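You operate a simulated robot arm through the tools that you are given. There is no shell and no other tool. Be economical: measure what you need, move in short steps, check, and stop when the job is done.

Carry out the task below with a simulated robot arm. There is one attempt and no reset: what you move stays moved.

TASK
Fit the silver rod into the black sleeve and put a blue mark on its end.
Fine: rod all the way down in the sleeve, then marking colour from the blue pad, blue brush back in its cup. Set down upright: blue brush. A coat counts when it lies all over at full strength: go over it till it gets no stronger.

Only the result counts: the job must be done as asked and must still hold three seconds after the hand-in. Knocking over, shifting, dropping, spilling or breaking anything else fails it.

THE ROBOT
A 7-joint arm with a two-finger parallel gripper, fixed in place. Base frame: the origin is at the foot of the arm, x ahead of it, y to its left, z up; the work surface is at about z = 0. Readings come in m, rad, newtons and seconds.
With the tool pointing down near the work surface it reaches from about 0.24 to 0.62 m from the base axis. Its first joint turns from -1.152 to 1.152 rad. Payload 2.6 kg.
Tool frame: the origin (TCP) lies between the finger pads and is the grasp point; the fingertips stand 0.03 m ahead of it; z points along the fingers, y is the line along which they close. Largest opening 0.094 m; finger width 0.028, thickness 0.01; the body of the gripper, 0.05 by 0.096 m, starts 0.055 m behind the TCP.
Orientation is that of the tool frame in the base frame, as [roll, pitch, yaw] about the fixed x, y, z axes, in that order (R = Rz(yaw) Ry(pitch) Rx(roll)). With the fingers straight down and closing along the base's y, the tool's x points along the base's -x, its y along +y and its z along -z.

THE INTERFACE
- The arm moves only by the tool play_rows. Its argument "increments" is one flat list of numbers, 7 for each row, row after row: the shift along the tool's x, y, z in units of 200 mm (1.0 is 200 mm), then the turn, a rotation vector about the tool's x, y, z in units of 60 degrees (1.0 is 60 degrees), then the closure in counts, from 0 (fully open) to 255 (shut). In form: [tx, ty, tz, rx, ry, rz, claw, tx, ty, tz, rx, ry, rz, claw, ...]. A call has 1 to 8 rows; each row is the pose to reach, as a shift and turn from the pose commanded when the call began, along the tool's axes at that moment. A call with a number of a shift or a turn outside -1 to 1 is refused whole. Rows are played at 5 a second. More than 0.05 m and 0.15 rad between two rows, or a gripper value outside its range, and nothing of the call is played. Where a pose cannot be reached the arm comes as near as it can. A force on the tool above 90 N (or 10 N above the force at the start of the call, whichever is more), or a blocked arm, ends the call early, and 0.2 s more pass. The fingers move at their own pace (about 0.072 m/s each) and stop on an object; they squeeze with about 37 N. The grip force told is the motor's: it shows also when the fingers shut on nothing. Time passes only in rows, and 0.2 s behind the last, so rows that repeat a pose let the fingers close. It gives the time, the measured TCP pose, the force on the tool (base axes), the opening and the grip force at its end, in the units of the frame above (readings bear some noise), with the torque about the TCP (base axes, N m) and any sound that the robot's microphone picked up.
- Cameras (640 x 400 px; columns grow to the right, rows downward): "scene" is fixed at [0.0269, 0.4203, 0.5736]; the picture's right is [-0.87, -0.50, 0.00], its down [-0.24, 0.42, -0.87] and it looks along [0.44, -0.76, -0.49] (base axes); focal length 314 px, centre (320, 200). "wrist" rides on the gripper at [0.076, 0.014, -0.103] in the tool frame; the picture's right is [-0.18, 0.98, 0.00], its down [-0.75, -0.14, -0.64] and it looks along [-0.63, -0.12, 0.77] (tool axes); focal length 243 px, centre (320, 200). There is no depth. A picture from a camera that has moved, and an enlarged one, comes with that camera's place and axes in the base frame and with its lens.
- grab_frame(camera): a new picture of that camera. It takes no simulated time.
- enlarge(camera, box): a new picture of the part [left, top, right, bottom] of that camera's present view, enlarged. It takes no simulated time.
- close_job(): hands the job in; it is judged then, once.

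Work in short steps. Places have to be worked out from the pictures, the camera data and where the tool is seen: move nearer, look again, correct. Check each grasp and each placing, and mend what went wrong. You have 120 turns and 84 pictures in all, those below and enlarged ones among them. Open the gripper and draw the arm clear of the work before you hand the job in, unless the task says otherwise; then end with one line.

The tools are called as name(argument=value, ...) on one line, values as JSON. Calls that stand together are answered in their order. play_rows: Moves the arm, as the interface text tells. Its arguments: {"type":"object","properties":{"increments":{"type":"array"}},"required":["increments"]} The other tools are called the same way: grab_frame (camera) takes a picture; enlarge (camera, box) takes an enlarged picture of a part of a camera's view; close_job () hands the job in.

At the start:

```text
clock: 0.0
eef_pos: [0.3347, 0.0393, 0.3871]
tool_rot: [-3.14, 0.002, -3.141]
contact_force: [0.3, -0.2, 0.0]
wrist_torque: [0.05, -0.01, -0.01]
width: 0.0938
finger_force: 0.1
```

scene: 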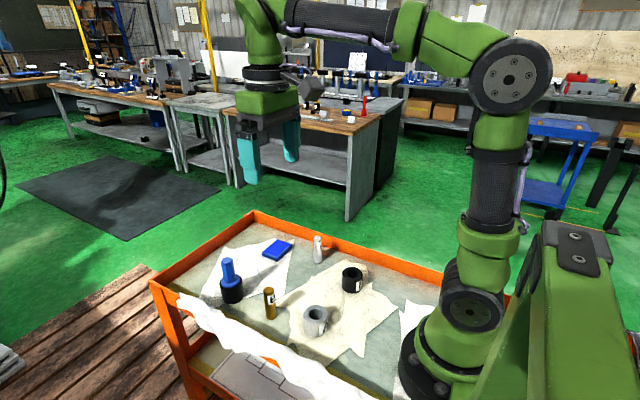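
wrist: 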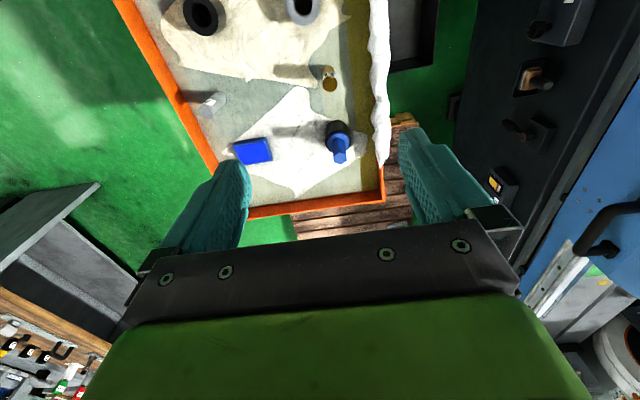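

I'll enlarge the work area in both cameras to identify the objects.

enlarge(camera="scene", box=[190, 220, 430, 370])

enlarge(camera="wrist", box=[130, 0, 410, 175])

```text
2.67 times, centred on (310, 295) of scene
camera zoom: at [0.0269, 0.4203, 0.5736], right [-0.87, -0.5, 0.0], down [-0.24, 0.42, -0.87], along [0.44, -0.76, -0.49], focal length 838 px, centre (347, -53)
```

zoom: 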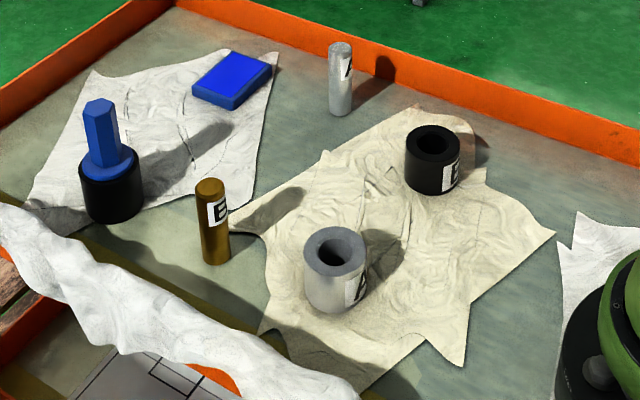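

```text
2.29 times, centred on (270, 88) of wrist
camera zoom: at [0.2577, 0.0524, 0.4901], right [0.18, 0.98, 0.0], down [0.75, -0.14, 0.64], along [0.63, -0.12, -0.77], focal length 555 px, centre (434, 457)
```

zoom: 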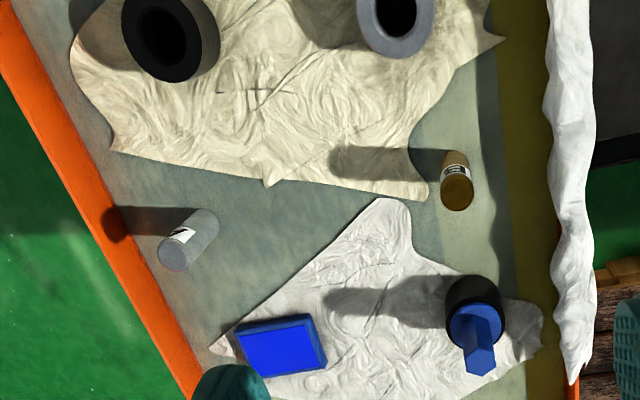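

The silver rod is at about (0.374,-0.168), top z≈0.078. The black sleeve is at about (0.25,-0.124), the brush at (0.49,0.045) and the pad at (0.495,-0.139). I'll move above the rod to refine these.

play_rows(increments=[-0.028, -0.139, 0.119, 0, 0, 0, 0, -0.056, -0.277, 0.239, 0, 0, 0, 0, -0.084, -0.416, 0.358, 0, 0, 0, 0, -0.111, -0.554, 0.477, 0, 0, 0, 0, -0.139, -0.693, 0.596, 0, 0, 0, 0, -0.167, -0.831, 0.716, 0, 0, 0, 0, -0.195, -0.97, 0.835, 0, 0, 0, 0])

grab_frame(camera="wrist")

grab_frame(camera="scene")

```text
clock: 1.6
eef_pos: [0.3731, -0.1552, 0.2214]
tool_rot: [-3.141, 0.0, 3.141]
contact_force: [0.3, -0.4, -0.2]
wrist_torque: [-0.01, 0.0, -0.04]
width: 0.0941
finger_force: 0.1
```

```text
79 pictures are left
camera wrist: at [0.2964, -0.1414, 0.3231], right [0.18, 0.98, 0.0], down [0.75, -0.14, 0.64], along [0.63, -0.12, -0.77], focal length 243 px, centre (320, 200)
```

wrist: 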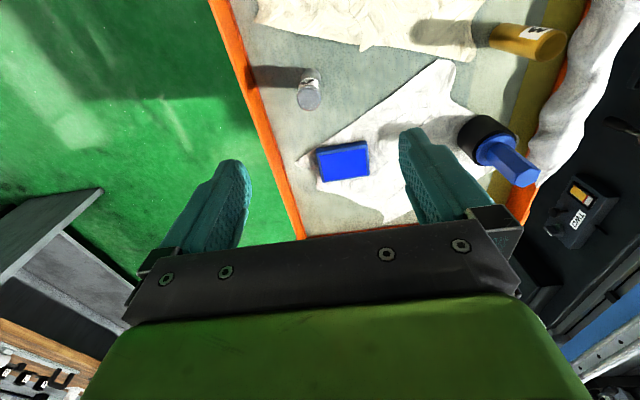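

```text
78 pictures are left
```

scene: 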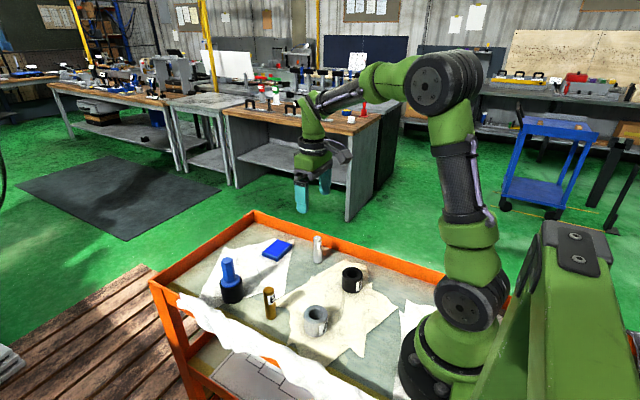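

The wrist view puts the rod top at about (0.370,-0.166), which agrees with the first estimate. I'll descend to just above it with the fingers partly closed, then check alignment.

play_rows(increments=[0.003, -0.018, 0.15, 0, 0, 0, 100, 0.007, -0.036, 0.3, 0, 0, 0, 100, 0.01, -0.055, 0.45, 0, 0, 0, 100, 0.01, -0.055, 0.45, 0, 0, 0, 100])

enlarge(camera="wrist", box=[200, 40, 440, 240])

enlarge(camera="scene", box=[250, 190, 410, 310])

```text
clock: 2.6
eef_pos: [0.3697, -0.1657, 0.1312]
tool_rot: [-3.14, 0.001, -3.14]
contact_force: [0.6, 0.3, 1.0]
wrist_torque: [0.0, 0.02, 0.01]
width: 0.0574
finger_force: 0.1
```

```text
2.00 times, centred on (320, 140) of wrist
camera zoom: at [0.2941, -0.1524, 0.2335], right [0.18, 0.98, 0.0], down [0.75, -0.14, 0.64], along [0.63, -0.12, -0.77], focal length 485 px, centre (320, 320)
```

zoom: 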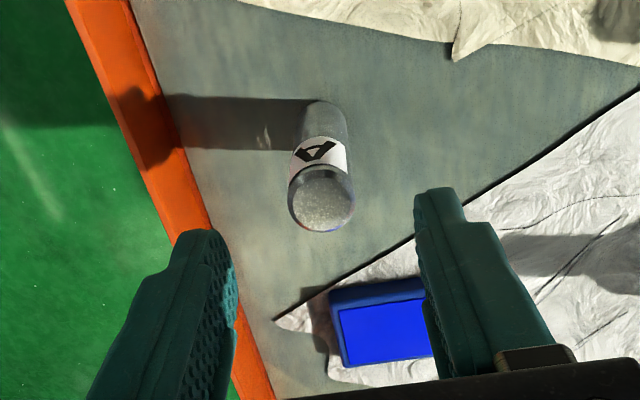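

```text
3.33 times, centred on (330, 250) of scene
camera zoom: at [0.0269, 0.4203, 0.5736], right [-0.87, -0.5, 0.0], down [-0.24, 0.42, -0.87], along [0.44, -0.76, -0.49], focal length 1047 px, centre (287, 33)
```

zoom: 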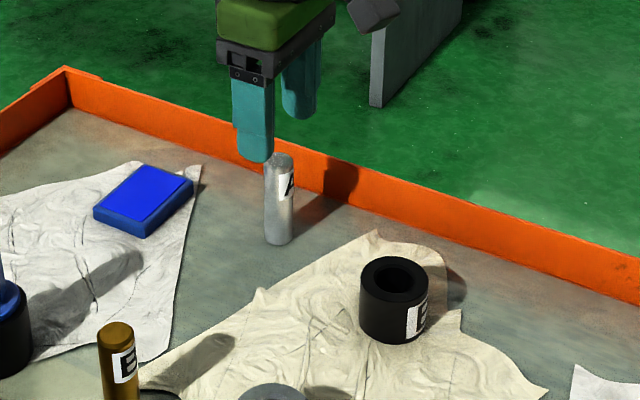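

The rod is at about (0.369,-0.165), top z≈0.08, and centred between the fingers. I'll go down so the TCP is near the rod top, which leaves the lower 50 mm free for insertion, then close.

play_rows(increments=[0.001, 0.002, 0.13, 0, 0, 0, 100, 0.002, 0.004, 0.255, 0, 0, 0, 100, 0.002, 0.004, 0.255, 0, 0, 0, 255, 0.002, 0.004, 0.255, 0, 0, 0, 255, 0.002, 0.004, 0.255, 0, 0, 0, 255])

enlarge(camera="scene", box=[250, 190, 410, 310])

```text
clock: 3.8
eef_pos: [0.3721, -0.1643, 0.0779]
tool_rot: [-3.14, -0.001, -3.141]
contact_force: [-0.3, 0.1, 0.2]
wrist_torque: [0.11, -0.01, -0.03]
width: 0.0231
finger_force: 37.1
```

```text
3.33 times, centred on (330, 250) of scene
camera zoom: at [0.0269, 0.4203, 0.5736], right [-0.87, -0.5, 0.0], down [-0.24, 0.42, -0.87], along [0.44, -0.76, -0.49], focal length 1047 px, centre (287, 33)
```

zoom: 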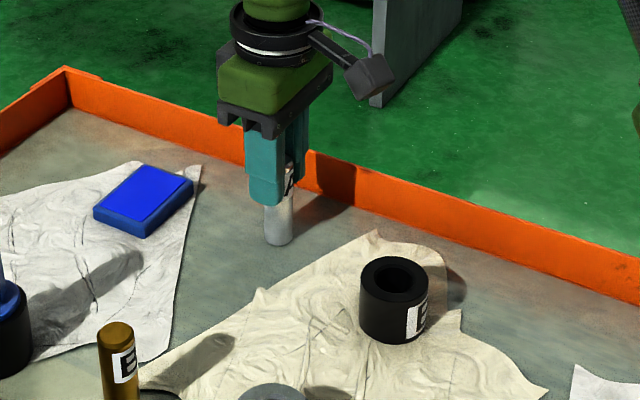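

Rod is gripped (23 mm). I'll lift it and carry it over to the black sleeve, staying high.

play_rows(increments=[0, 0, -0.15, 0, 0, 0, 255, 0, 0, -0.3, 0, 0, 0, 255, 0, 0, -0.45, 0, 0, 0, 255, 0.15, 0.055, -0.45, 0, 0, 0, 255, 0.3, 0.11, -0.45, 0, 0, 0, 255, 0.45, 0.165, -0.45, 0, 0, 0, 255, 0.6, 0.22, -0.45, 0, 0, 0, 255, 0.6, 0.22, -0.45, 0, 0, 0, 255])

grab_frame(camera="wrist")

enlarge(camera="scene", box=[270, 200, 430, 320])

```text
clock: 5.6
eef_pos: [0.2499, -0.12, 0.1675]
tool_rot: [3.141, 0.0, -3.141]
contact_force: [0.2, 0.0, -2.8]
wrist_torque: [0.0, -0.05, -0.01]
width: 0.023
finger_force: 36.8
```

```text
74 pictures are left
camera wrist: at [0.173, -0.1066, 0.2709], right [0.18, 0.98, 0.0], down [0.75, -0.14, 0.64], along [0.63, -0.12, -0.77], focal length 243 px, centre (320, 200)
```

wrist: 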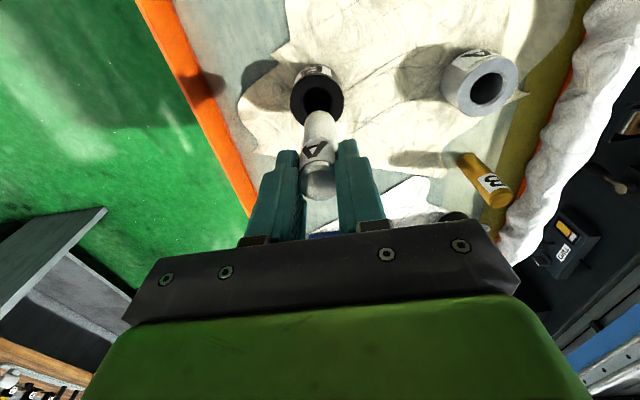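

```text
3.33 times, centred on (350, 260) of scene
camera zoom: at [0.0269, 0.4203, 0.5736], right [-0.87, -0.5, 0.0], down [-0.24, 0.42, -0.87], along [0.44, -0.76, -0.49], focal length 1047 px, centre (220, 0)
```

zoom: 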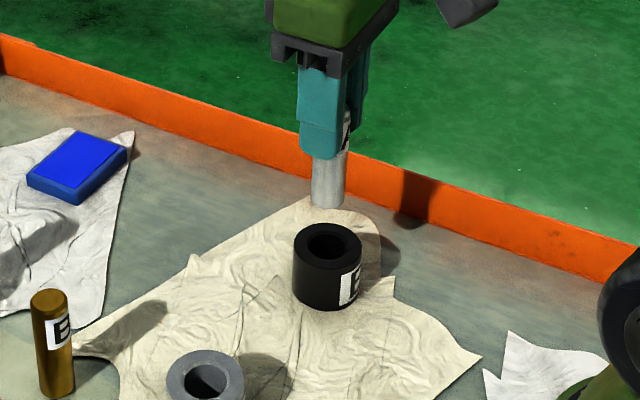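

I'll enlarge the wrist view to measure the rod-tip and sleeve-hole offset.

enlarge(camera="wrist", box=[260, 50, 380, 210])

```text
2.50 times, centred on (320, 130) of wrist
camera zoom: at [0.173, -0.1066, 0.2709], right [0.18, 0.98, 0.0], down [0.75, -0.14, 0.64], along [0.63, -0.12, -0.77], focal length 606 px, centre (320, 375)
```

zoom: 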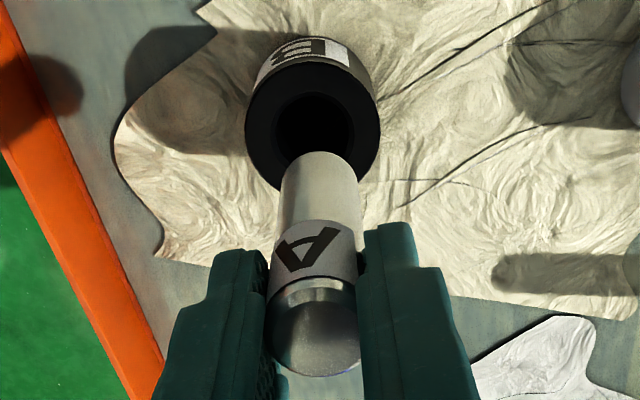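

Estimates differ by a few mm, so I'll lower to about 10 mm above the sleeve and compare there, where depth matters less.

play_rows(increments=[0.005, -0.005, 0.08, 0, 0, 0, 255, 0.01, -0.005, 0.16, 0, 0, 0, 255, 0.01, -0.005, 0.16, 0, 0, 0, 255])

enlarge(camera="wrist", box=[260, 50, 380, 210])

enlarge(camera="scene", box=[310, 230, 390, 300])

```text
clock: 6.4
eef_pos: [0.2492, -0.1215, 0.1379]
tool_rot: [3.141, -0.001, 3.141]
contact_force: [-0.3, 0.5, -2.6]
wrist_torque: [0.01, 0.01, -0.07]
width: 0.0233
finger_force: 36.9
```

```text
2.50 times, centred on (320, 130) of wrist
camera zoom: at [0.1724, -0.1078, 0.2397], right [0.18, 0.98, 0.0], down [0.75, -0.14, 0.64], along [0.63, -0.12, -0.77], focal length 606 px, centre (320, 375)
```

zoom: 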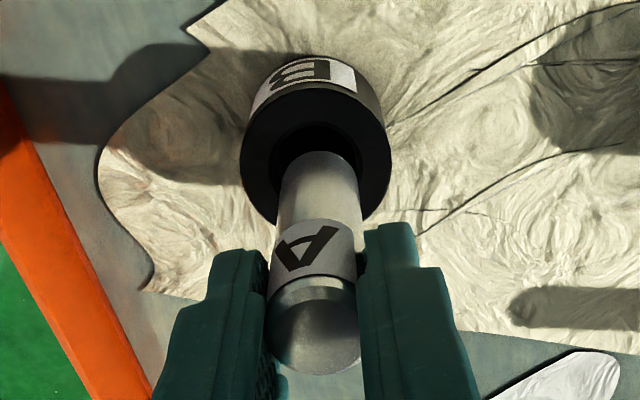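

```text
5.71 times, centred on (350, 265) of scene
camera zoom: at [0.0269, 0.4203, 0.5736], right [-0.87, -0.5, 0.0], down [-0.24, 0.42, -0.87], along [0.44, -0.76, -0.49], focal length 1795 px, centre (149, -171)
```

zoom: 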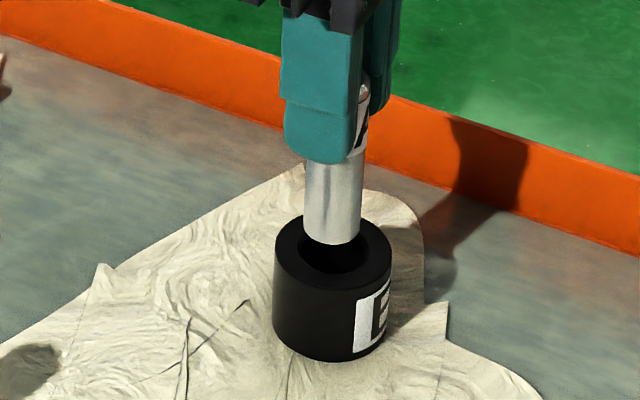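

I need sharper measurements, so I'll zoom further in on the tip and hole in both cameras.

enlarge(camera="scene", box=[338, 246, 370, 296])

enlarge(camera="wrist", box=[280, 70, 360, 150])

```text
8.00 times, centred on (354, 271) of scene
camera zoom: at [0.0269, 0.4203, 0.5736], right [-0.87, -0.5, 0.0], down [-0.24, 0.42, -0.87], along [0.44, -0.76, -0.49], focal length 2513 px, centre (48, -368)
```

zoom: 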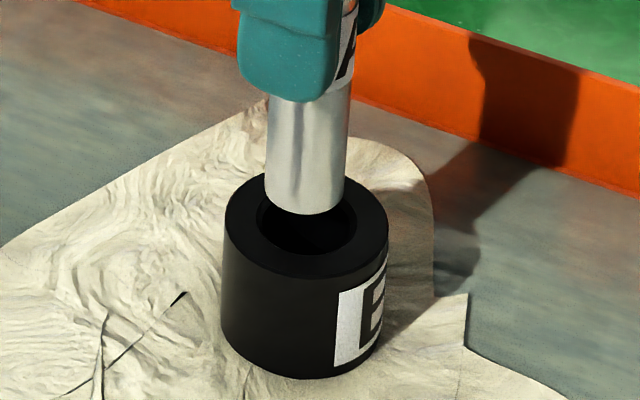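

```text
5.00 times, centred on (320, 110) of wrist
camera zoom: at [0.1724, -0.1078, 0.2397], right [0.18, 0.98, 0.0], down [0.75, -0.14, 0.64], along [0.63, -0.12, -0.77], focal length 1213 px, centre (320, 650)
```

zoom: 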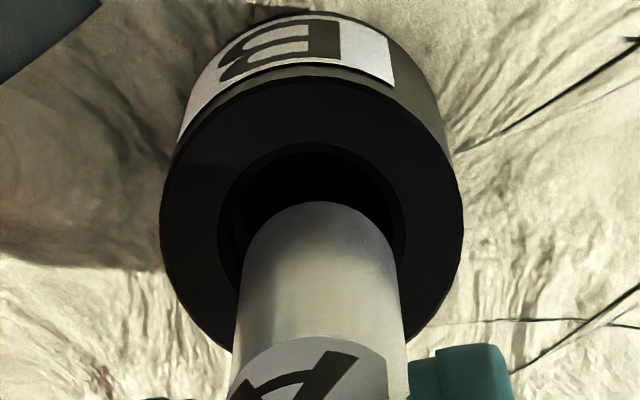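

The views put the misalignment within a few mm. I'll descend 11 mm to remove the height ambiguity and check again.

play_rows(increments=[0, 0, 0.028, 0, 0, 0, 255, 0, 0, 0.055, 0, 0, 0, 255, 0, 0, 0.055, 0, 0, 0, 255])

enlarge(camera="scene", box=[338, 246, 370, 296])

enlarge(camera="wrist", box=[280, 70, 360, 150])

```text
clock: 7.2
eef_pos: [0.2495, -0.1212, 0.127]
tool_rot: [-3.141, 0.0, -3.141]
contact_force: [-0.4, 1.1, -3.1]
wrist_torque: [-0.01, 0.0, -0.05]
width: 0.023
finger_force: 37.8
```

```text
8.00 times, centred on (354, 271) of scene
camera zoom: at [0.0269, 0.4203, 0.5736], right [-0.87, -0.5, 0.0], down [-0.24, 0.42, -0.87], along [0.44, -0.76, -0.49], focal length 2513 px, centre (48, -368)
```

zoom: 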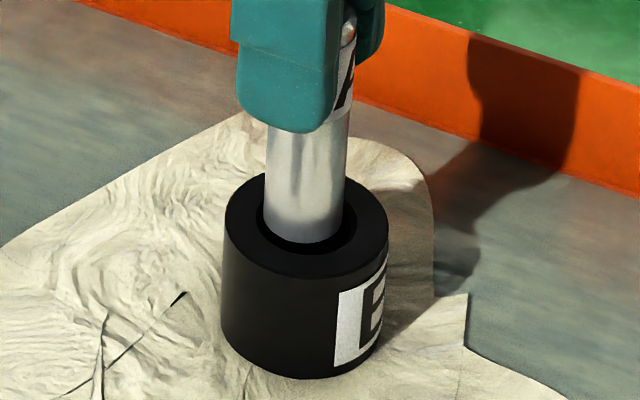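

```text
5.00 times, centred on (320, 110) of wrist
camera zoom: at [0.1723, -0.1078, 0.2286], right [0.18, 0.98, 0.0], down [0.75, -0.14, 0.64], along [0.63, -0.12, -0.77], focal length 1213 px, centre (320, 650)
```

zoom: 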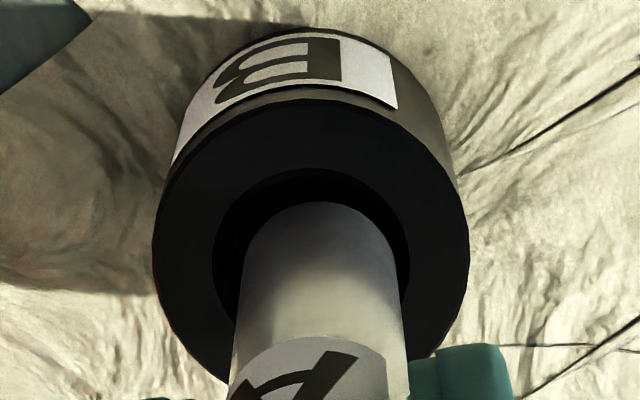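

The tip is almost at the mouth and sits about +1.5 mm x, +1 mm y from the hole centre. I'll correct that and descend 5 mm gently.

play_rows(increments=[0.0075, -0.005, 0.0, 0, 0, 0, 255, 0.0075, -0.005, 0.012, 0, 0, 0, 255, 0.0075, -0.005, 0.025, 0, 0, 0, 255, 0.0075, -0.005, 0.025, 0, 0, 0, 255])

enlarge(camera="scene", box=[338, 246, 370, 296])

enlarge(camera="wrist", box=[280, 70, 360, 150])

```text
clock: 8.2
eef_pos: [0.2476, -0.124, 0.1221]
tool_rot: [-3.141, 0.0, 3.141]
contact_force: [-0.1, 0.2, -1.8]
wrist_torque: [0.01, 0.01, 0.03]
width: 0.0232
finger_force: 37.0
```

```text
8.00 times, centred on (354, 271) of scene
camera zoom: at [0.0269, 0.4203, 0.5736], right [-0.87, -0.5, 0.0], down [-0.24, 0.42, -0.87], along [0.44, -0.76, -0.49], focal length 2513 px, centre (48, -368)
```

zoom: 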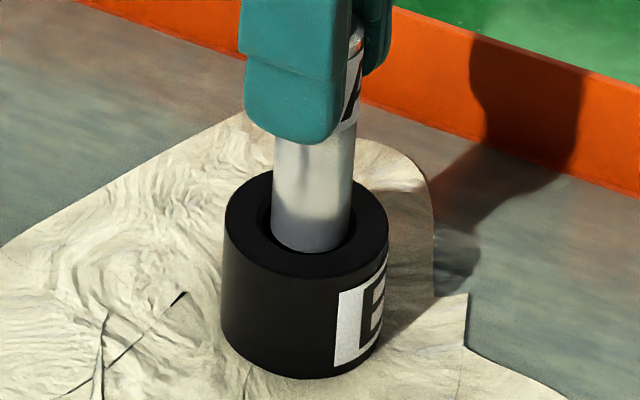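

```text
5.00 times, centred on (320, 110) of wrist
camera zoom: at [0.1704, -0.1095, 0.2239], right [0.18, 0.98, 0.0], down [0.75, -0.14, 0.64], along [0.63, -0.12, -0.77], focal length 1213 px, centre (320, 650)
```

zoom: 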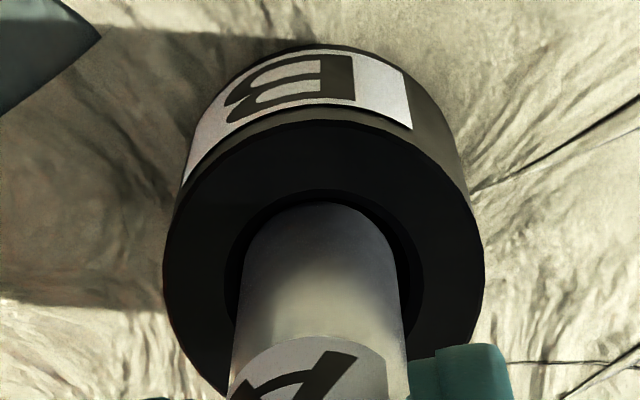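

Nearly aligned; the rod now sits about 1 mm toward −x. I'll shift +0.8 mm in x and descend another 5 mm.

play_rows(increments=[-0.004, 0.002, 0.0, 0, 0, 0, 255, -0.004, 0.002, 0.012, 0, 0, 0, 255, -0.004, 0.002, 0.025, 0, 0, 0, 255, -0.004, 0.002, 0.025, 0, 0, 0, 255])

enlarge(camera="scene", box=[338, 246, 370, 296])

enlarge(camera="wrist", box=[280, 70, 360, 150])

```text
clock: 9.2
eef_pos: [0.2494, -0.1227, 0.1159]
tool_rot: [3.141, 0.001, 3.141]
contact_force: [0.8, -0.4, -2.7]
wrist_torque: [0.01, 0.03, -0.01]
width: 0.0231
finger_force: 37.1
```

```text
8.00 times, centred on (354, 271) of scene
camera zoom: at [0.0269, 0.4203, 0.5736], right [-0.87, -0.5, 0.0], down [-0.24, 0.42, -0.87], along [0.44, -0.76, -0.49], focal length 2513 px, centre (48, -368)
```

zoom: 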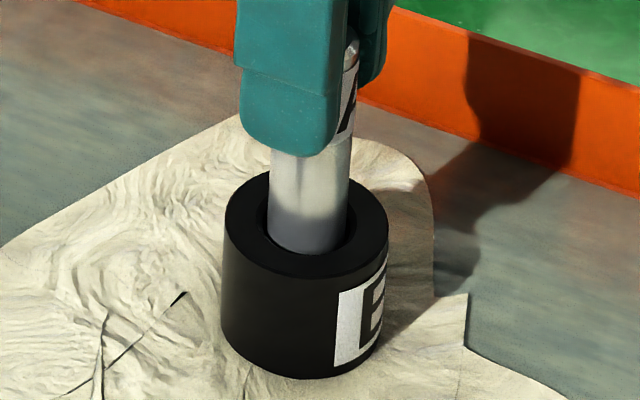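

```text
5.00 times, centred on (320, 110) of wrist
camera zoom: at [0.1716, -0.1097, 0.2187], right [0.18, 0.98, 0.0], down [0.75, -0.14, 0.64], along [0.63, -0.12, -0.77], focal length 1213 px, centre (320, 650)
```

zoom: 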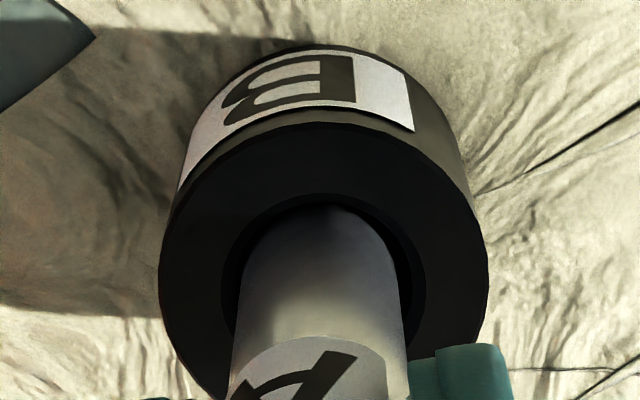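

Force is still tiny and the rod tip is now hidden by the rim, so it has entered. I'll continue down 15 mm in small steps.

play_rows(increments=[0, 0, 0.02, 0, 0, 0, 255, 0, 0, 0.04, 0, 0, 0, 255, 0, 0, 0.06, 0, 0, 0, 255, 0, 0, 0.075, 0, 0, 0, 255])

enlarge(camera="scene", box=[338, 246, 370, 296])

```text
clock: 10.2
eef_pos: [0.2483, -0.1237, 0.1002]
tool_rot: [-3.14, 0.0, -3.141]
contact_force: [-0.2, 0.9, -1.6]
wrist_torque: [0.02, 0.0, 0.04]
width: 0.023
finger_force: 36.9
```

```text
8.00 times, centred on (354, 271) of scene
camera zoom: at [0.0269, 0.4203, 0.5736], right [-0.87, -0.5, 0.0], down [-0.24, 0.42, -0.87], along [0.44, -0.76, -0.49], focal length 2513 px, centre (48, -368)
```

zoom: 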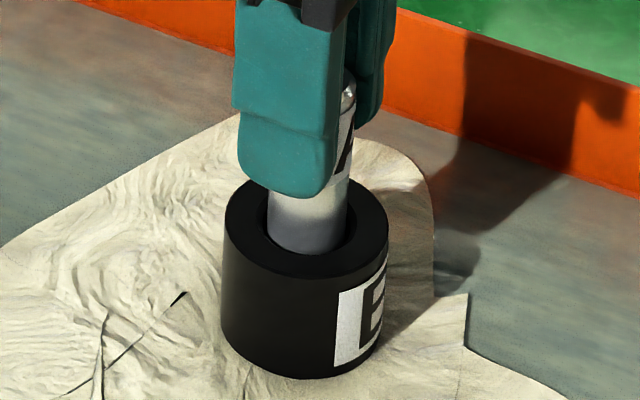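

It's sliding in cleanly. I'll descend another 17 mm.

play_rows(increments=[0, 0, 0.02, 0, 0, 0, 255, 0, 0, 0.04, 0, 0, 0, 255, 0, 0, 0.06, 0, 0, 0, 255, 0, 0, 0.085, 0, 0, 0, 255, 0, 0, 0.085, 0, 0, 0, 255])

enlarge(camera="scene", box=[338, 246, 370, 296])

```text
clock: 11.4
eef_pos: [0.2483, -0.1224, 0.0838]
tool_rot: [3.141, -0.001, 3.141]
contact_force: [-0.4, -0.2, -2.8]
wrist_torque: [0.03, 0.01, 0.02]
width: 0.023
finger_force: 37.0
```

```text
8.00 times, centred on (354, 271) of scene
camera zoom: at [0.0269, 0.4203, 0.5736], right [-0.87, -0.5, 0.0], down [-0.24, 0.42, -0.87], along [0.44, -0.76, -0.49], focal length 2513 px, centre (48, -368)
```

zoom: 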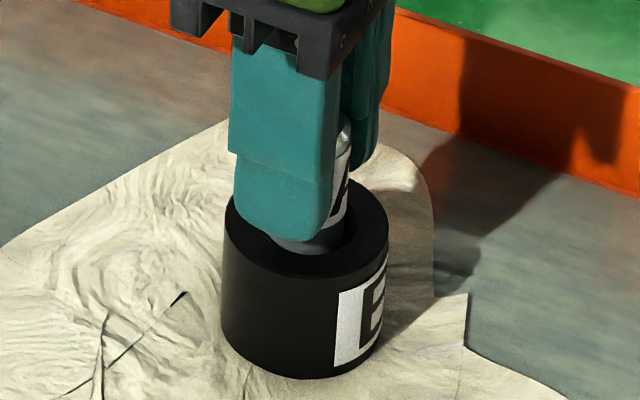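

About 5 mm remains. I'll lower 1 mm per row and watch the force.

play_rows(increments=[0, 0, 0.007, 0, 0, 0, 255, 0, 0, 0.014, 0, 0, 0, 255, 0, 0, 0.02, 0, 0, 0, 255, 0, 0, 0.02, 0, 0, 0, 255])

```text
clock: 12.4
eef_pos: [0.2485, -0.1231, 0.0811]
tool_rot: [-3.142, 0.002, 3.14]
contact_force: [-5.4, -0.3, 19.1]
wrist_torque: [0.03, 0.41, -0.1]
width: 0.0228
finger_force: 37.2
```

Contact at z≈0.081 with 19 N up, so the rod has bottomed or nearly so. I'll ease up a hair, open partway and look.

play_rows(increments=[0, 0, -0.006, 0, 0, 0, 255, 0, 0, -0.006, 0, 0, 0, 150, 0, 0, -0.006, 0, 0, 0, 150, 0, 0, -0.1, 0, 0, 0, 110, 0, 0, -0.25, 0, 0, 0, 110, 0, 0, -0.4, 0, 0, 0, 110])

enlarge(camera="scene", box=[338, 246, 370, 296])

enlarge(camera="wrist", box=[260, 40, 380, 160])

```text
clock: 13.8
eef_pos: [0.2476, -0.1226, 0.1605]
tool_rot: [-3.14, 0.0, -3.141]
contact_force: [-1.2, 0.4, 0.4]
wrist_torque: [0.01, -0.02, -0.02]
width: 0.0536
finger_force: 0.0
```

```text
8.00 times, centred on (354, 271) of scene
camera zoom: at [0.0269, 0.4203, 0.5736], right [-0.87, -0.5, 0.0], down [-0.24, 0.42, -0.87], along [0.44, -0.76, -0.49], focal length 2513 px, centre (48, -368)
```

zoom: 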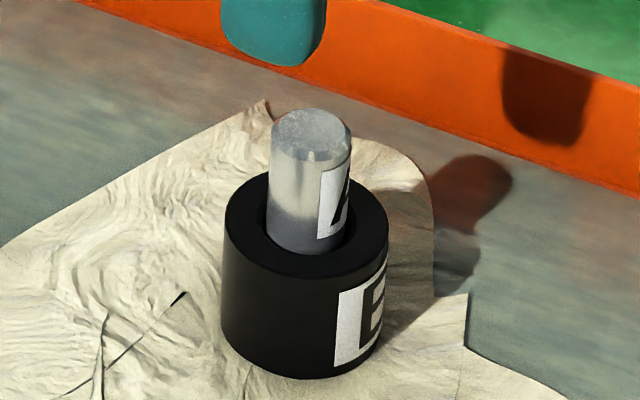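

```text
3.33 times, centred on (320, 100) of wrist
camera zoom: at [0.1715, -0.109, 0.2631], right [0.18, 0.98, 0.0], down [0.75, -0.14, 0.64], along [0.63, -0.12, -0.77], focal length 809 px, centre (320, 533)
```

zoom: 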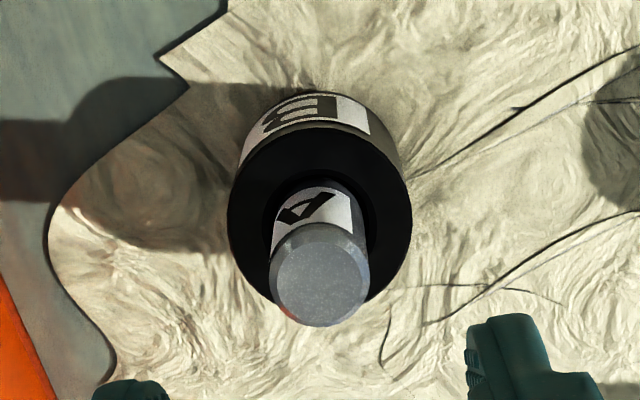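

The rod stands about 37 mm proud, which suggests it is seated. To be sure, I'll close the fingers and press gently on its top; the contact height also gives me its top z.

play_rows(increments=[0, 0, 0, 0, 0, 0, 255, 0, 0, 0, 0, 0, 0, 255, 0, 0, 0.1, 0, 0, 0, 255, 0, 0, 0.2, 0, 0, 0, 255, 0, 0, 0.225, 0, 0, 0, 255, 0, 0, 0.235, 0, 0, 0, 255, 0, 0, 0.245, 0, 0, 0, 255])

```text
clock: 15.4
eef_pos: [0.2481, -0.1233, 0.1119]
tool_rot: [3.141, -0.001, 3.141]
contact_force: [-0.3, 0.5, -0.2]
wrist_torque: [0.01, -0.05, 0.0]
width: 0.0
finger_force: 33.6
```

play_rows(increments=[0, 0, 0.005, 0, 0, 0, 255, 0, 0, 0.01, 0, 0, 0, 255, 0, 0, 0.015, 0, 0, 0, 255, 0, 0, 0.015, 0, 0, 0, 255])

```text
clock: 16.4
eef_pos: [0.2506, -0.1235, 0.1108]
tool_rot: [-3.14, 0.004, 3.139]
contact_force: [-7.5, 3.2, 48.5]
wrist_torque: [0.13, 0.72, -0.03]
width: 0.0
finger_force: 33.2
```

A firm 48 N stop with the rod top at z≈0.081, consistent with fully seated (3 mm of floor or cloth below). I'll lift and head toward the brush.

play_rows(increments=[0, 0, -0.2, 0, 0, 0, 255, 0, 0, -0.4, 0, 0, 0, 255, -0.19, 0.13, -0.45, 0, 0, 0, 100, -0.38, 0.27, -0.5, 0, 0, 0, 0, -0.57, 0.4, -0.5, 0, 0, 0, 0, -0.76, 0.53, -0.5, 0, 0, 0, 0, -0.95, 0.66, -0.5, 0, 0, 0, 0, -0.95, 0.66, -0.5, 0, 0, 0, 0])

grab_frame(camera="wrist")

enlarge(camera="scene", box=[190, 220, 430, 370])

```text
clock: 18.2
eef_pos: [0.4356, 0.0112, 0.2109]
tool_rot: [3.141, -0.001, 3.141]
contact_force: [-0.1, 0.7, 0.0]
wrist_torque: [-0.05, 0.0, -0.02]
width: 0.0938
finger_force: 0.1
```

```text
57 pictures are left
camera wrist: at [0.36, 0.0247, 0.3122], right [0.18, 0.98, 0.0], down [0.75, -0.14, 0.64], along [0.63, -0.12, -0.77], focal length 243 px, centre (320, 200)
```

wrist: 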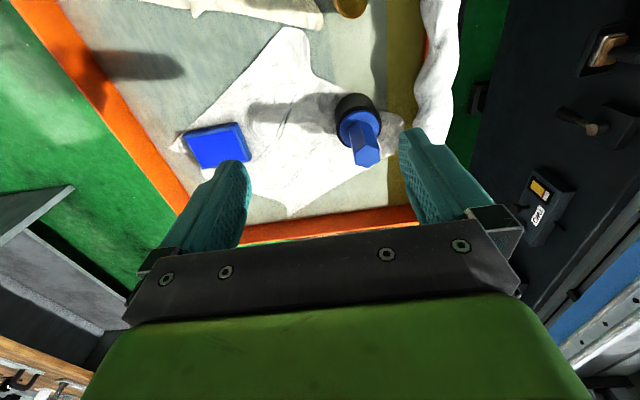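

```text
2.67 times, centred on (310, 295) of scene
camera zoom: at [0.0269, 0.4203, 0.5736], right [-0.87, -0.5, 0.0], down [-0.24, 0.42, -0.87], along [0.44, -0.76, -0.49], focal length 838 px, centre (347, -53)
```

zoom: 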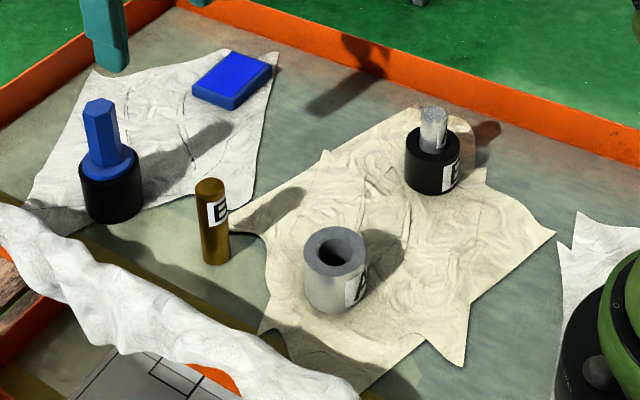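

The rod in the sleeve stands undisturbed. The brush handle is at about (0.484,0.0475) with its top near 0.107; I'll move above it to refine.

play_rows(increments=[-0.12, 0.09, 0.07, 0, 0, 0, 0, -0.24, 0.18, 0.15, 0, 0, 0, 0, -0.24, 0.18, 0.2, 0, 0, 0, 0])

enlarge(camera="wrist", box=[220, 70, 420, 230])

enlarge(camera="scene", box=[190, 200, 290, 320])

```text
clock: 19.0
eef_pos: [0.4875, 0.0449, 0.1707]
tool_rot: [3.142, 0.001, -3.141]
contact_force: [-0.3, 0.7, -0.3]
wrist_torque: [0.0, -0.02, 0.01]
width: 0.0939
finger_force: 0.1
```

```text
2.50 times, centred on (320, 150) of wrist
camera zoom: at [0.4104, 0.0596, 0.2725], right [0.18, 0.98, 0.0], down [0.75, -0.14, 0.64], along [0.63, -0.12, -0.77], focal length 606 px, centre (320, 325)
```

zoom: 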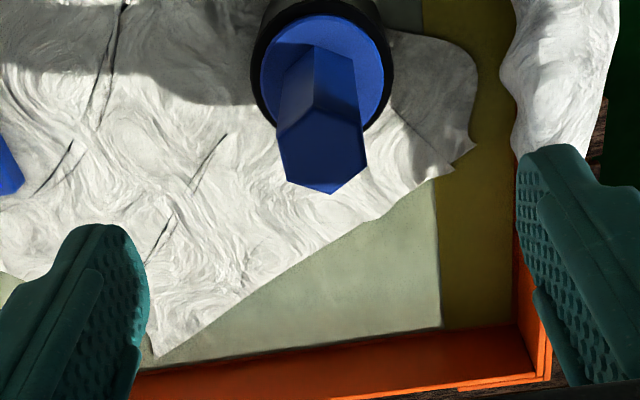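

```text
3.33 times, centred on (240, 260) of scene
camera zoom: at [0.0269, 0.4203, 0.5736], right [-0.87, -0.5, 0.0], down [-0.24, 0.42, -0.87], along [0.44, -0.76, -0.49], focal length 1047 px, centre (587, 0)
```

zoom: 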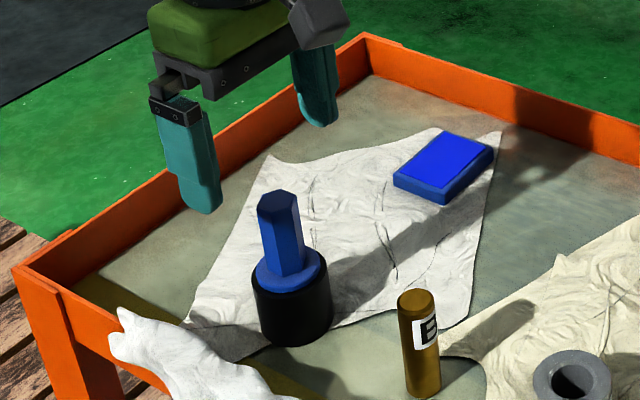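

The hex flats face ±y, which suits the gripper. The handle centre is about (0.484,0.0467). I'll descend to TCP z≈0.09 and close.

play_rows(increments=[0.01, 0.008, 0.15, 0, 0, 0, 90, 0.012, 0.008, 0.3, 0, 0, 0, 90, 0.012, 0.008, 0.4, 0, 0, 0, 90, 0.012, 0.008, 0.4, 0, 0, 0, 255, 0.012, 0.008, 0.4, 0, 0, 0, 255, 0.012, 0.008, 0.4, 0, 0, 0, 255])

enlarge(camera="scene", box=[190, 200, 290, 320])

```text
clock: 20.4
eef_pos: [0.4838, 0.0464, 0.0883]
tool_rot: [-3.142, 0.001, -3.141]
contact_force: [-1.0, 0.2, -0.6]
wrist_torque: [-0.02, 0.04, 0.01]
width: 0.0233
finger_force: 36.8
```

```text
3.33 times, centred on (240, 260) of scene
camera zoom: at [0.0269, 0.4203, 0.5736], right [-0.87, -0.5, 0.0], down [-0.24, 0.42, -0.87], along [0.44, -0.76, -0.49], focal length 1047 px, centre (587, 0)
```

zoom: 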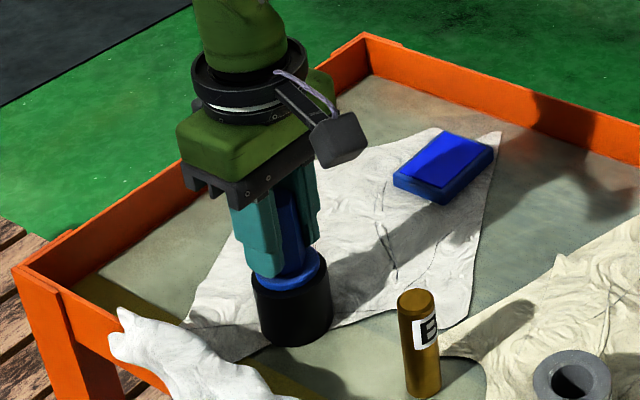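

Gripped at 23 mm. I'll record the home pose as (0.484,0.0464,0.0883) and lift straight up 0.1 m.

play_rows(increments=[0, 0, -0.1, 0, 0, 0, 255, 0, 0, -0.2, 0, 0, 0, 255, 0, 0, -0.3, 0, 0, 0, 255, 0, 0, -0.4, 0, 0, 0, 255, 0, 0, -0.5, 0, 0, 0, 255, 0, 0, -0.5, 0, 0, 0, 255])

enlarge(camera="scene", box=[180, 170, 300, 320])

grab_frame(camera="wrist")

```text
clock: 21.8
eef_pos: [0.4845, 0.0466, 0.1899]
tool_rot: [3.141, 0.0, 3.14]
contact_force: [-0.4, -0.3, -1.3]
wrist_torque: [0.0, 0.01, -0.01]
width: 0.0233
finger_force: 37.3
```

```text
2.67 times, centred on (240, 245) of scene
camera zoom: at [0.0269, 0.4203, 0.5736], right [-0.87, -0.5, 0.0], down [-0.24, 0.42, -0.87], along [0.44, -0.76, -0.49], focal length 838 px, centre (533, 80)
```

zoom: 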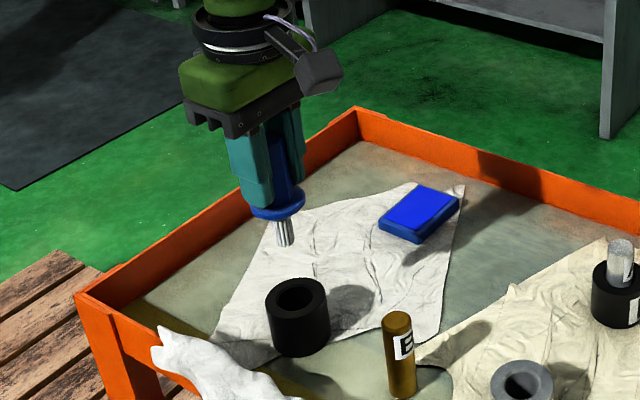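

```text
51 pictures are left
camera wrist: at [0.4072, 0.06, 0.2922], right [0.18, 0.98, 0.0], down [0.75, -0.14, 0.64], along [0.63, -0.12, -0.77], focal length 243 px, centre (320, 200)
```

wrist: 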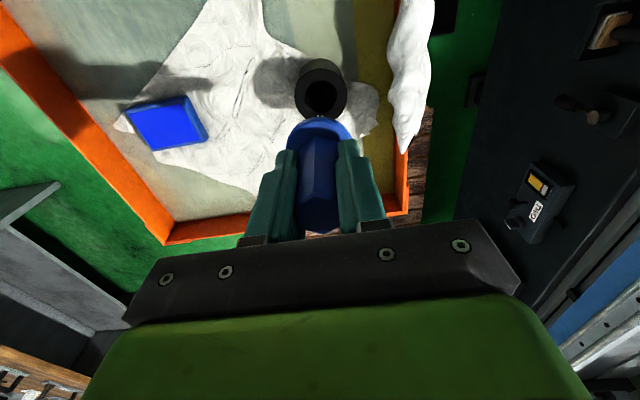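

The brush is out; its bristle tip is about 83 mm below the TCP. The pad centre is at about (0.488,-0.136), so I'll move above it.

play_rows(increments=[-0.004, -0.228, 0, 0, 0, 0, 255, -0.008, -0.456, 0, 0, 0, 0, 255, -0.012, -0.684, 0, 0, 0, 0, 255, -0.0175, -0.913, 0, 0, 0, 0, 255, -0.0175, -0.913, 0.1, 0, 0, 0, 255, -0.0175, -0.913, 0.2, 0, 0, 0, 255])

enlarge(camera="scene", box=[230, 190, 330, 290])

enlarge(camera="wrist", box=[240, 60, 400, 200])

```text
clock: 23.2
eef_pos: [0.4848, -0.137, 0.1483]
tool_rot: [-3.141, 0.0, 3.141]
contact_force: [0.3, 0.1, -0.2]
wrist_torque: [0.02, 0.01, 0.02]
width: 0.0232
finger_force: 37.3
```

```text
4.00 times, centred on (280, 240) of scene
camera zoom: at [0.0269, 0.4203, 0.5736], right [-0.87, -0.5, 0.0], down [-0.24, 0.42, -0.87], along [0.44, -0.76, -0.49], focal length 1256 px, centre (480, 40)
```

zoom: 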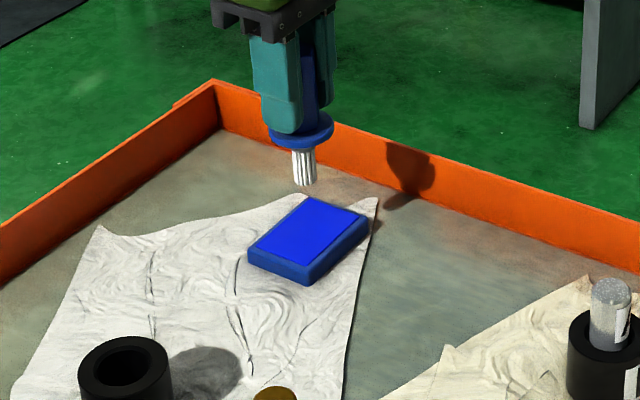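

```text
2.86 times, centred on (320, 130) of wrist
camera zoom: at [0.4088, -0.122, 0.2503], right [0.18, 0.98, 0.0], down [0.75, -0.14, 0.64], along [0.63, -0.12, -0.77], focal length 693 px, centre (320, 400)
```

zoom: 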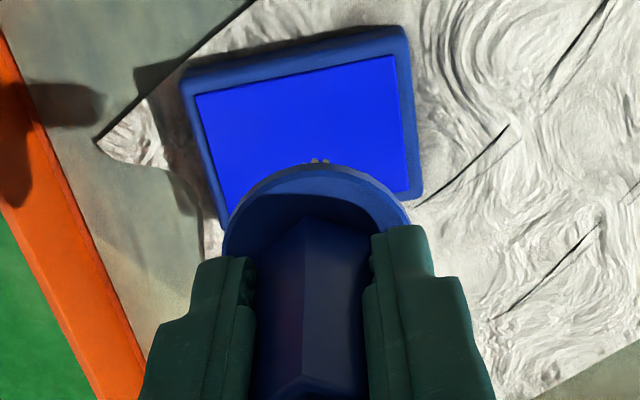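

The pad's ink face is centred near (0.491,-0.140) and is about 65×50 mm. I'll shift slightly and descend to a few mm above it.

play_rows(increments=[-0.025, -0.015, 0.08, 0, 0, 0, 255, -0.025, -0.015, 0.16, 0, 0, 0, 255, -0.025, -0.015, 0.2, 0, 0, 0, 255, -0.025, -0.015, 0.2, 0, 0, 0, 255])

enlarge(camera="scene", box=[255, 220, 305, 270])

```text
clock: 24.2
eef_pos: [0.4912, -0.1373, 0.1078]
tool_rot: [3.141, 0.001, 3.141]
contact_force: [-0.7, -0.4, 0.0]
wrist_torque: [0.02, -0.05, 0.0]
width: 0.0234
finger_force: 37.0
```

```text
8.00 times, centred on (280, 245) of scene
camera zoom: at [0.0269, 0.4203, 0.5736], right [-0.87, -0.5, 0.0], down [-0.24, 0.42, -0.87], along [0.44, -0.76, -0.49], focal length 2513 px, centre (640, -160)
```

zoom: 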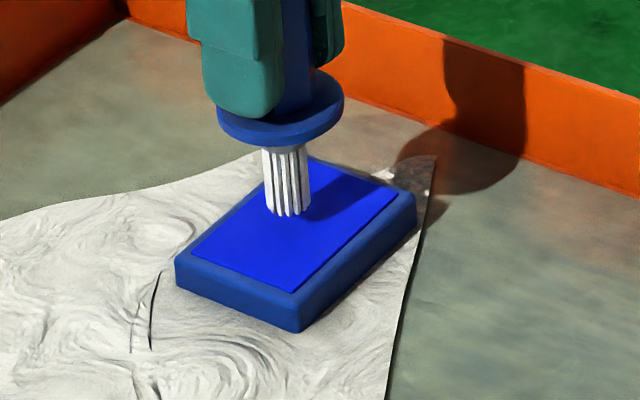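

The tip is just above the ink, close to pad centre. I'll lower in 1–2 mm steps until there is slight contact.

play_rows(increments=[0, 0, 0.01, 0, 0, 0, 255, 0, 0, 0.02, 0, 0, 0, 255, 0, 0, 0.03, 0, 0, 0, 255, 0, 0, 0.03, 0, 0, 0, 255])

enlarge(camera="scene", box=[255, 220, 305, 270])

```text
clock: 25.2
eef_pos: [0.4928, -0.1387, 0.1024]
tool_rot: [-3.141, -0.001, 3.141]
contact_force: [-0.1, -0.4, -0.8]
wrist_torque: [0.03, 0.0, 0.02]
width: 0.0233
finger_force: 36.7
```

```text
8.00 times, centred on (280, 245) of scene
camera zoom: at [0.0269, 0.4203, 0.5736], right [-0.87, -0.5, 0.0], down [-0.24, 0.42, -0.87], along [0.44, -0.76, -0.49], focal length 2513 px, centre (640, -160)
```

zoom: 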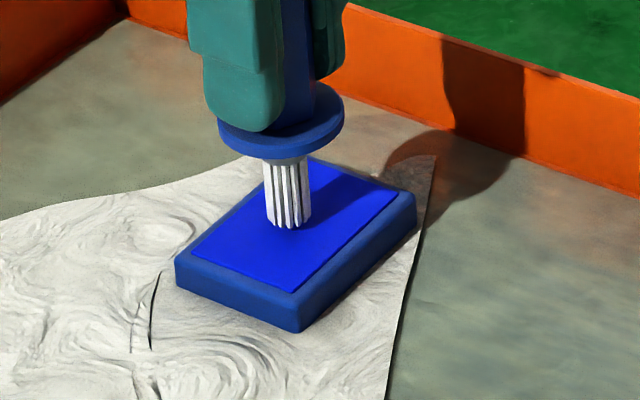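

play_rows(increments=[0, 0, 0.006, 0, 0, 0, 255, 0, 0, 0.012, 0, 0, 0, 255, 0, 0, 0.018, 0, 0, 0, 255, 0, 0, 0.018, 0, 0, 0, 255])

enlarge(camera="scene", box=[255, 220, 305, 270])

```text
clock: 26.2
eef_pos: [0.4925, -0.1383, 0.0987]
tool_rot: [3.142, -0.001, -3.14]
contact_force: [-0.1, 0.8, 0.2]
wrist_torque: [-0.02, 0.0, 0.01]
width: 0.0236
finger_force: 36.7
```

```text
8.00 times, centred on (280, 245) of scene
camera zoom: at [0.0269, 0.4203, 0.5736], right [-0.87, -0.5, 0.0], down [-0.24, 0.42, -0.87], along [0.44, -0.76, -0.49], focal length 2513 px, centre (640, -160)
```

zoom: 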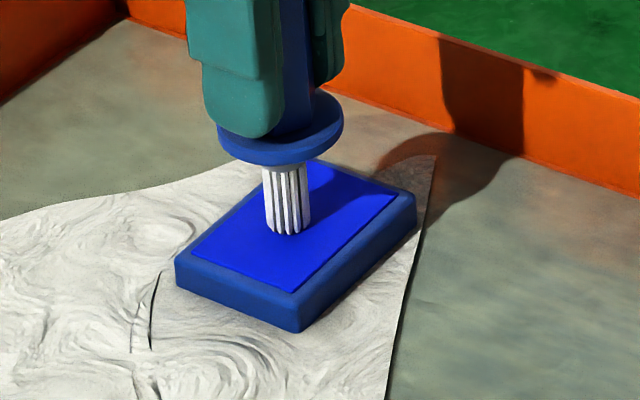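

play_rows(increments=[0, 0, 0.005, 0, 0, 0, 255, 0, 0, 0.01, 0, 0, 0, 255, 0, 0, 0.015, 0, 0, 0, 255, 0, 0, 0.015, 0, 0, 0, 255])

enlarge(camera="scene", box=[255, 220, 305, 270])

```text
clock: 27.2
eef_pos: [0.4933, -0.1384, 0.097]
tool_rot: [3.141, 0.002, -3.141]
contact_force: [-2.9, 0.8, 10.9]
wrist_torque: [0.1, 0.28, -0.02]
width: 0.0232
finger_force: 36.9
```

```text
8.00 times, centred on (280, 245) of scene
camera zoom: at [0.0268, 0.4203, 0.5735], right [-0.87, -0.5, 0.0], down [-0.24, 0.42, -0.87], along [0.44, -0.76, -0.49], focal length 2513 px, centre (640, -160)
```

zoom: 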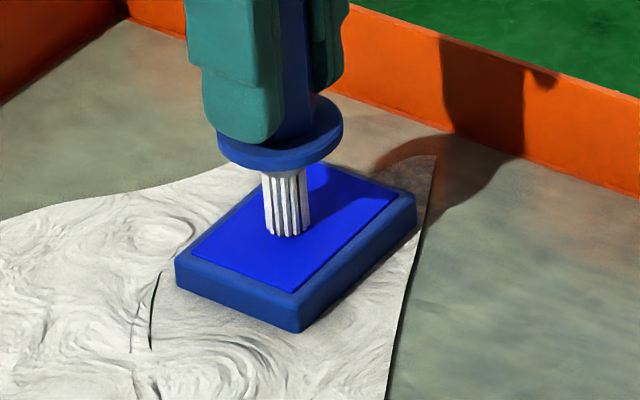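

Contact at TCP z≈0.0972 with 11 N. I'll dwell briefly, then lift to see whether the bristles took ink.

play_rows(increments=[0, 0, 0, 0, 0, 0, 255, 0, 0, 0, 0, 0, 0, 255, 0, 0, 0, 0, 0, 0, 255, 0, 0, -0.1, 0, 0, 0, 255, 0, 0, -0.2, 0, 0, 0, 255])

enlarge(camera="scene", box=[255, 210, 305, 260])

```text
clock: 28.4
eef_pos: [0.4911, -0.1375, 0.1355]
tool_rot: [3.139, -0.003, -3.141]
contact_force: [-1.6, -0.3, -1.0]
wrist_torque: [0.0, -0.01, -0.01]
width: 0.0234
finger_force: 37.1
```

```text
8.00 times, centred on (280, 235) of scene
camera zoom: at [0.0269, 0.4203, 0.5736], right [-0.87, -0.5, 0.0], down [-0.24, 0.42, -0.87], along [0.44, -0.76, -0.49], focal length 2513 px, centre (640, -80)
```

zoom: 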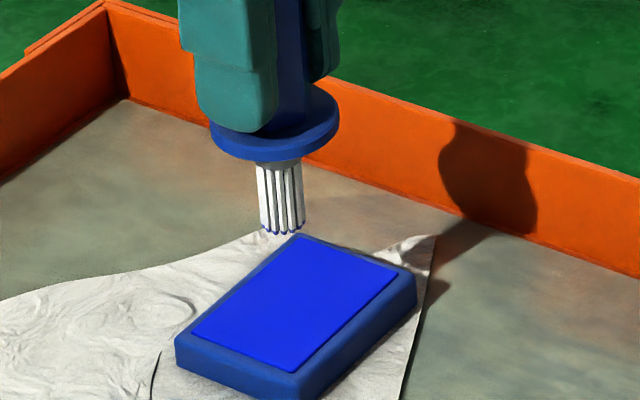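

The tips took blue ink. I'll press once more with a longer dwell so the brush is well loaded, then rise.

play_rows(increments=[0, 0, 0.1, 0, 0, 0, 255, 0, 0, 0.18, 0, 0, 0, 255, 0, 0, 0.202, 0, 0, 0, 255, 0, 0, 0.202, 0, 0, 0, 255, 0, 0, 0.202, 0, 0, 0, 255, 0, 0, 0.1, 0, 0, 0, 255, 0, 0, -0.1, 0, 0, 0, 255, 0, 0, -0.25, 0, 0, 0, 255])

enlarge(camera="scene", box=[245, 190, 315, 260])

```text
clock: 30.2
eef_pos: [0.4925, -0.1392, 0.1841]
tool_rot: [-3.141, -0.001, 3.141]
contact_force: [-0.6, -0.4, -0.2]
wrist_torque: [0.01, -0.01, 0.0]
width: 0.0233
finger_force: 37.1
```

```text
5.71 times, centred on (280, 225) of scene
camera zoom: at [0.0269, 0.4203, 0.5736], right [-0.87, -0.5, 0.0], down [-0.24, 0.42, -0.87], along [0.44, -0.76, -0.49], focal length 1795 px, centre (549, 57)
```

zoom: 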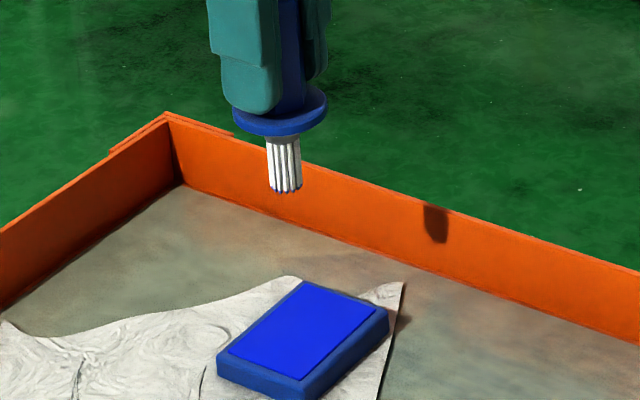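

Ink is on the tips. I'll carry the brush toward the rod at this height.

play_rows(increments=[0.24, 0.02, -0.02, 0, 0, 0, 255, 0.48, 0.04, -0.02, 0, 0, 0, 255, 0.72, 0.06, -0.02, 0, 0, 0, 255, 0.96, 0.08, -0.02, 0, 0, 0, 255, 0.96, 0.08, -0.02, 0, 0, 0, 255])

```text
clock: 31.4
eef_pos: [0.3005, -0.123, 0.1897]
tool_rot: [-3.142, -0.001, 3.141]
contact_force: [-0.5, -0.5, -1.1]
wrist_torque: [0.02, -0.01, 0.01]
width: 0.0235
finger_force: 36.7
```

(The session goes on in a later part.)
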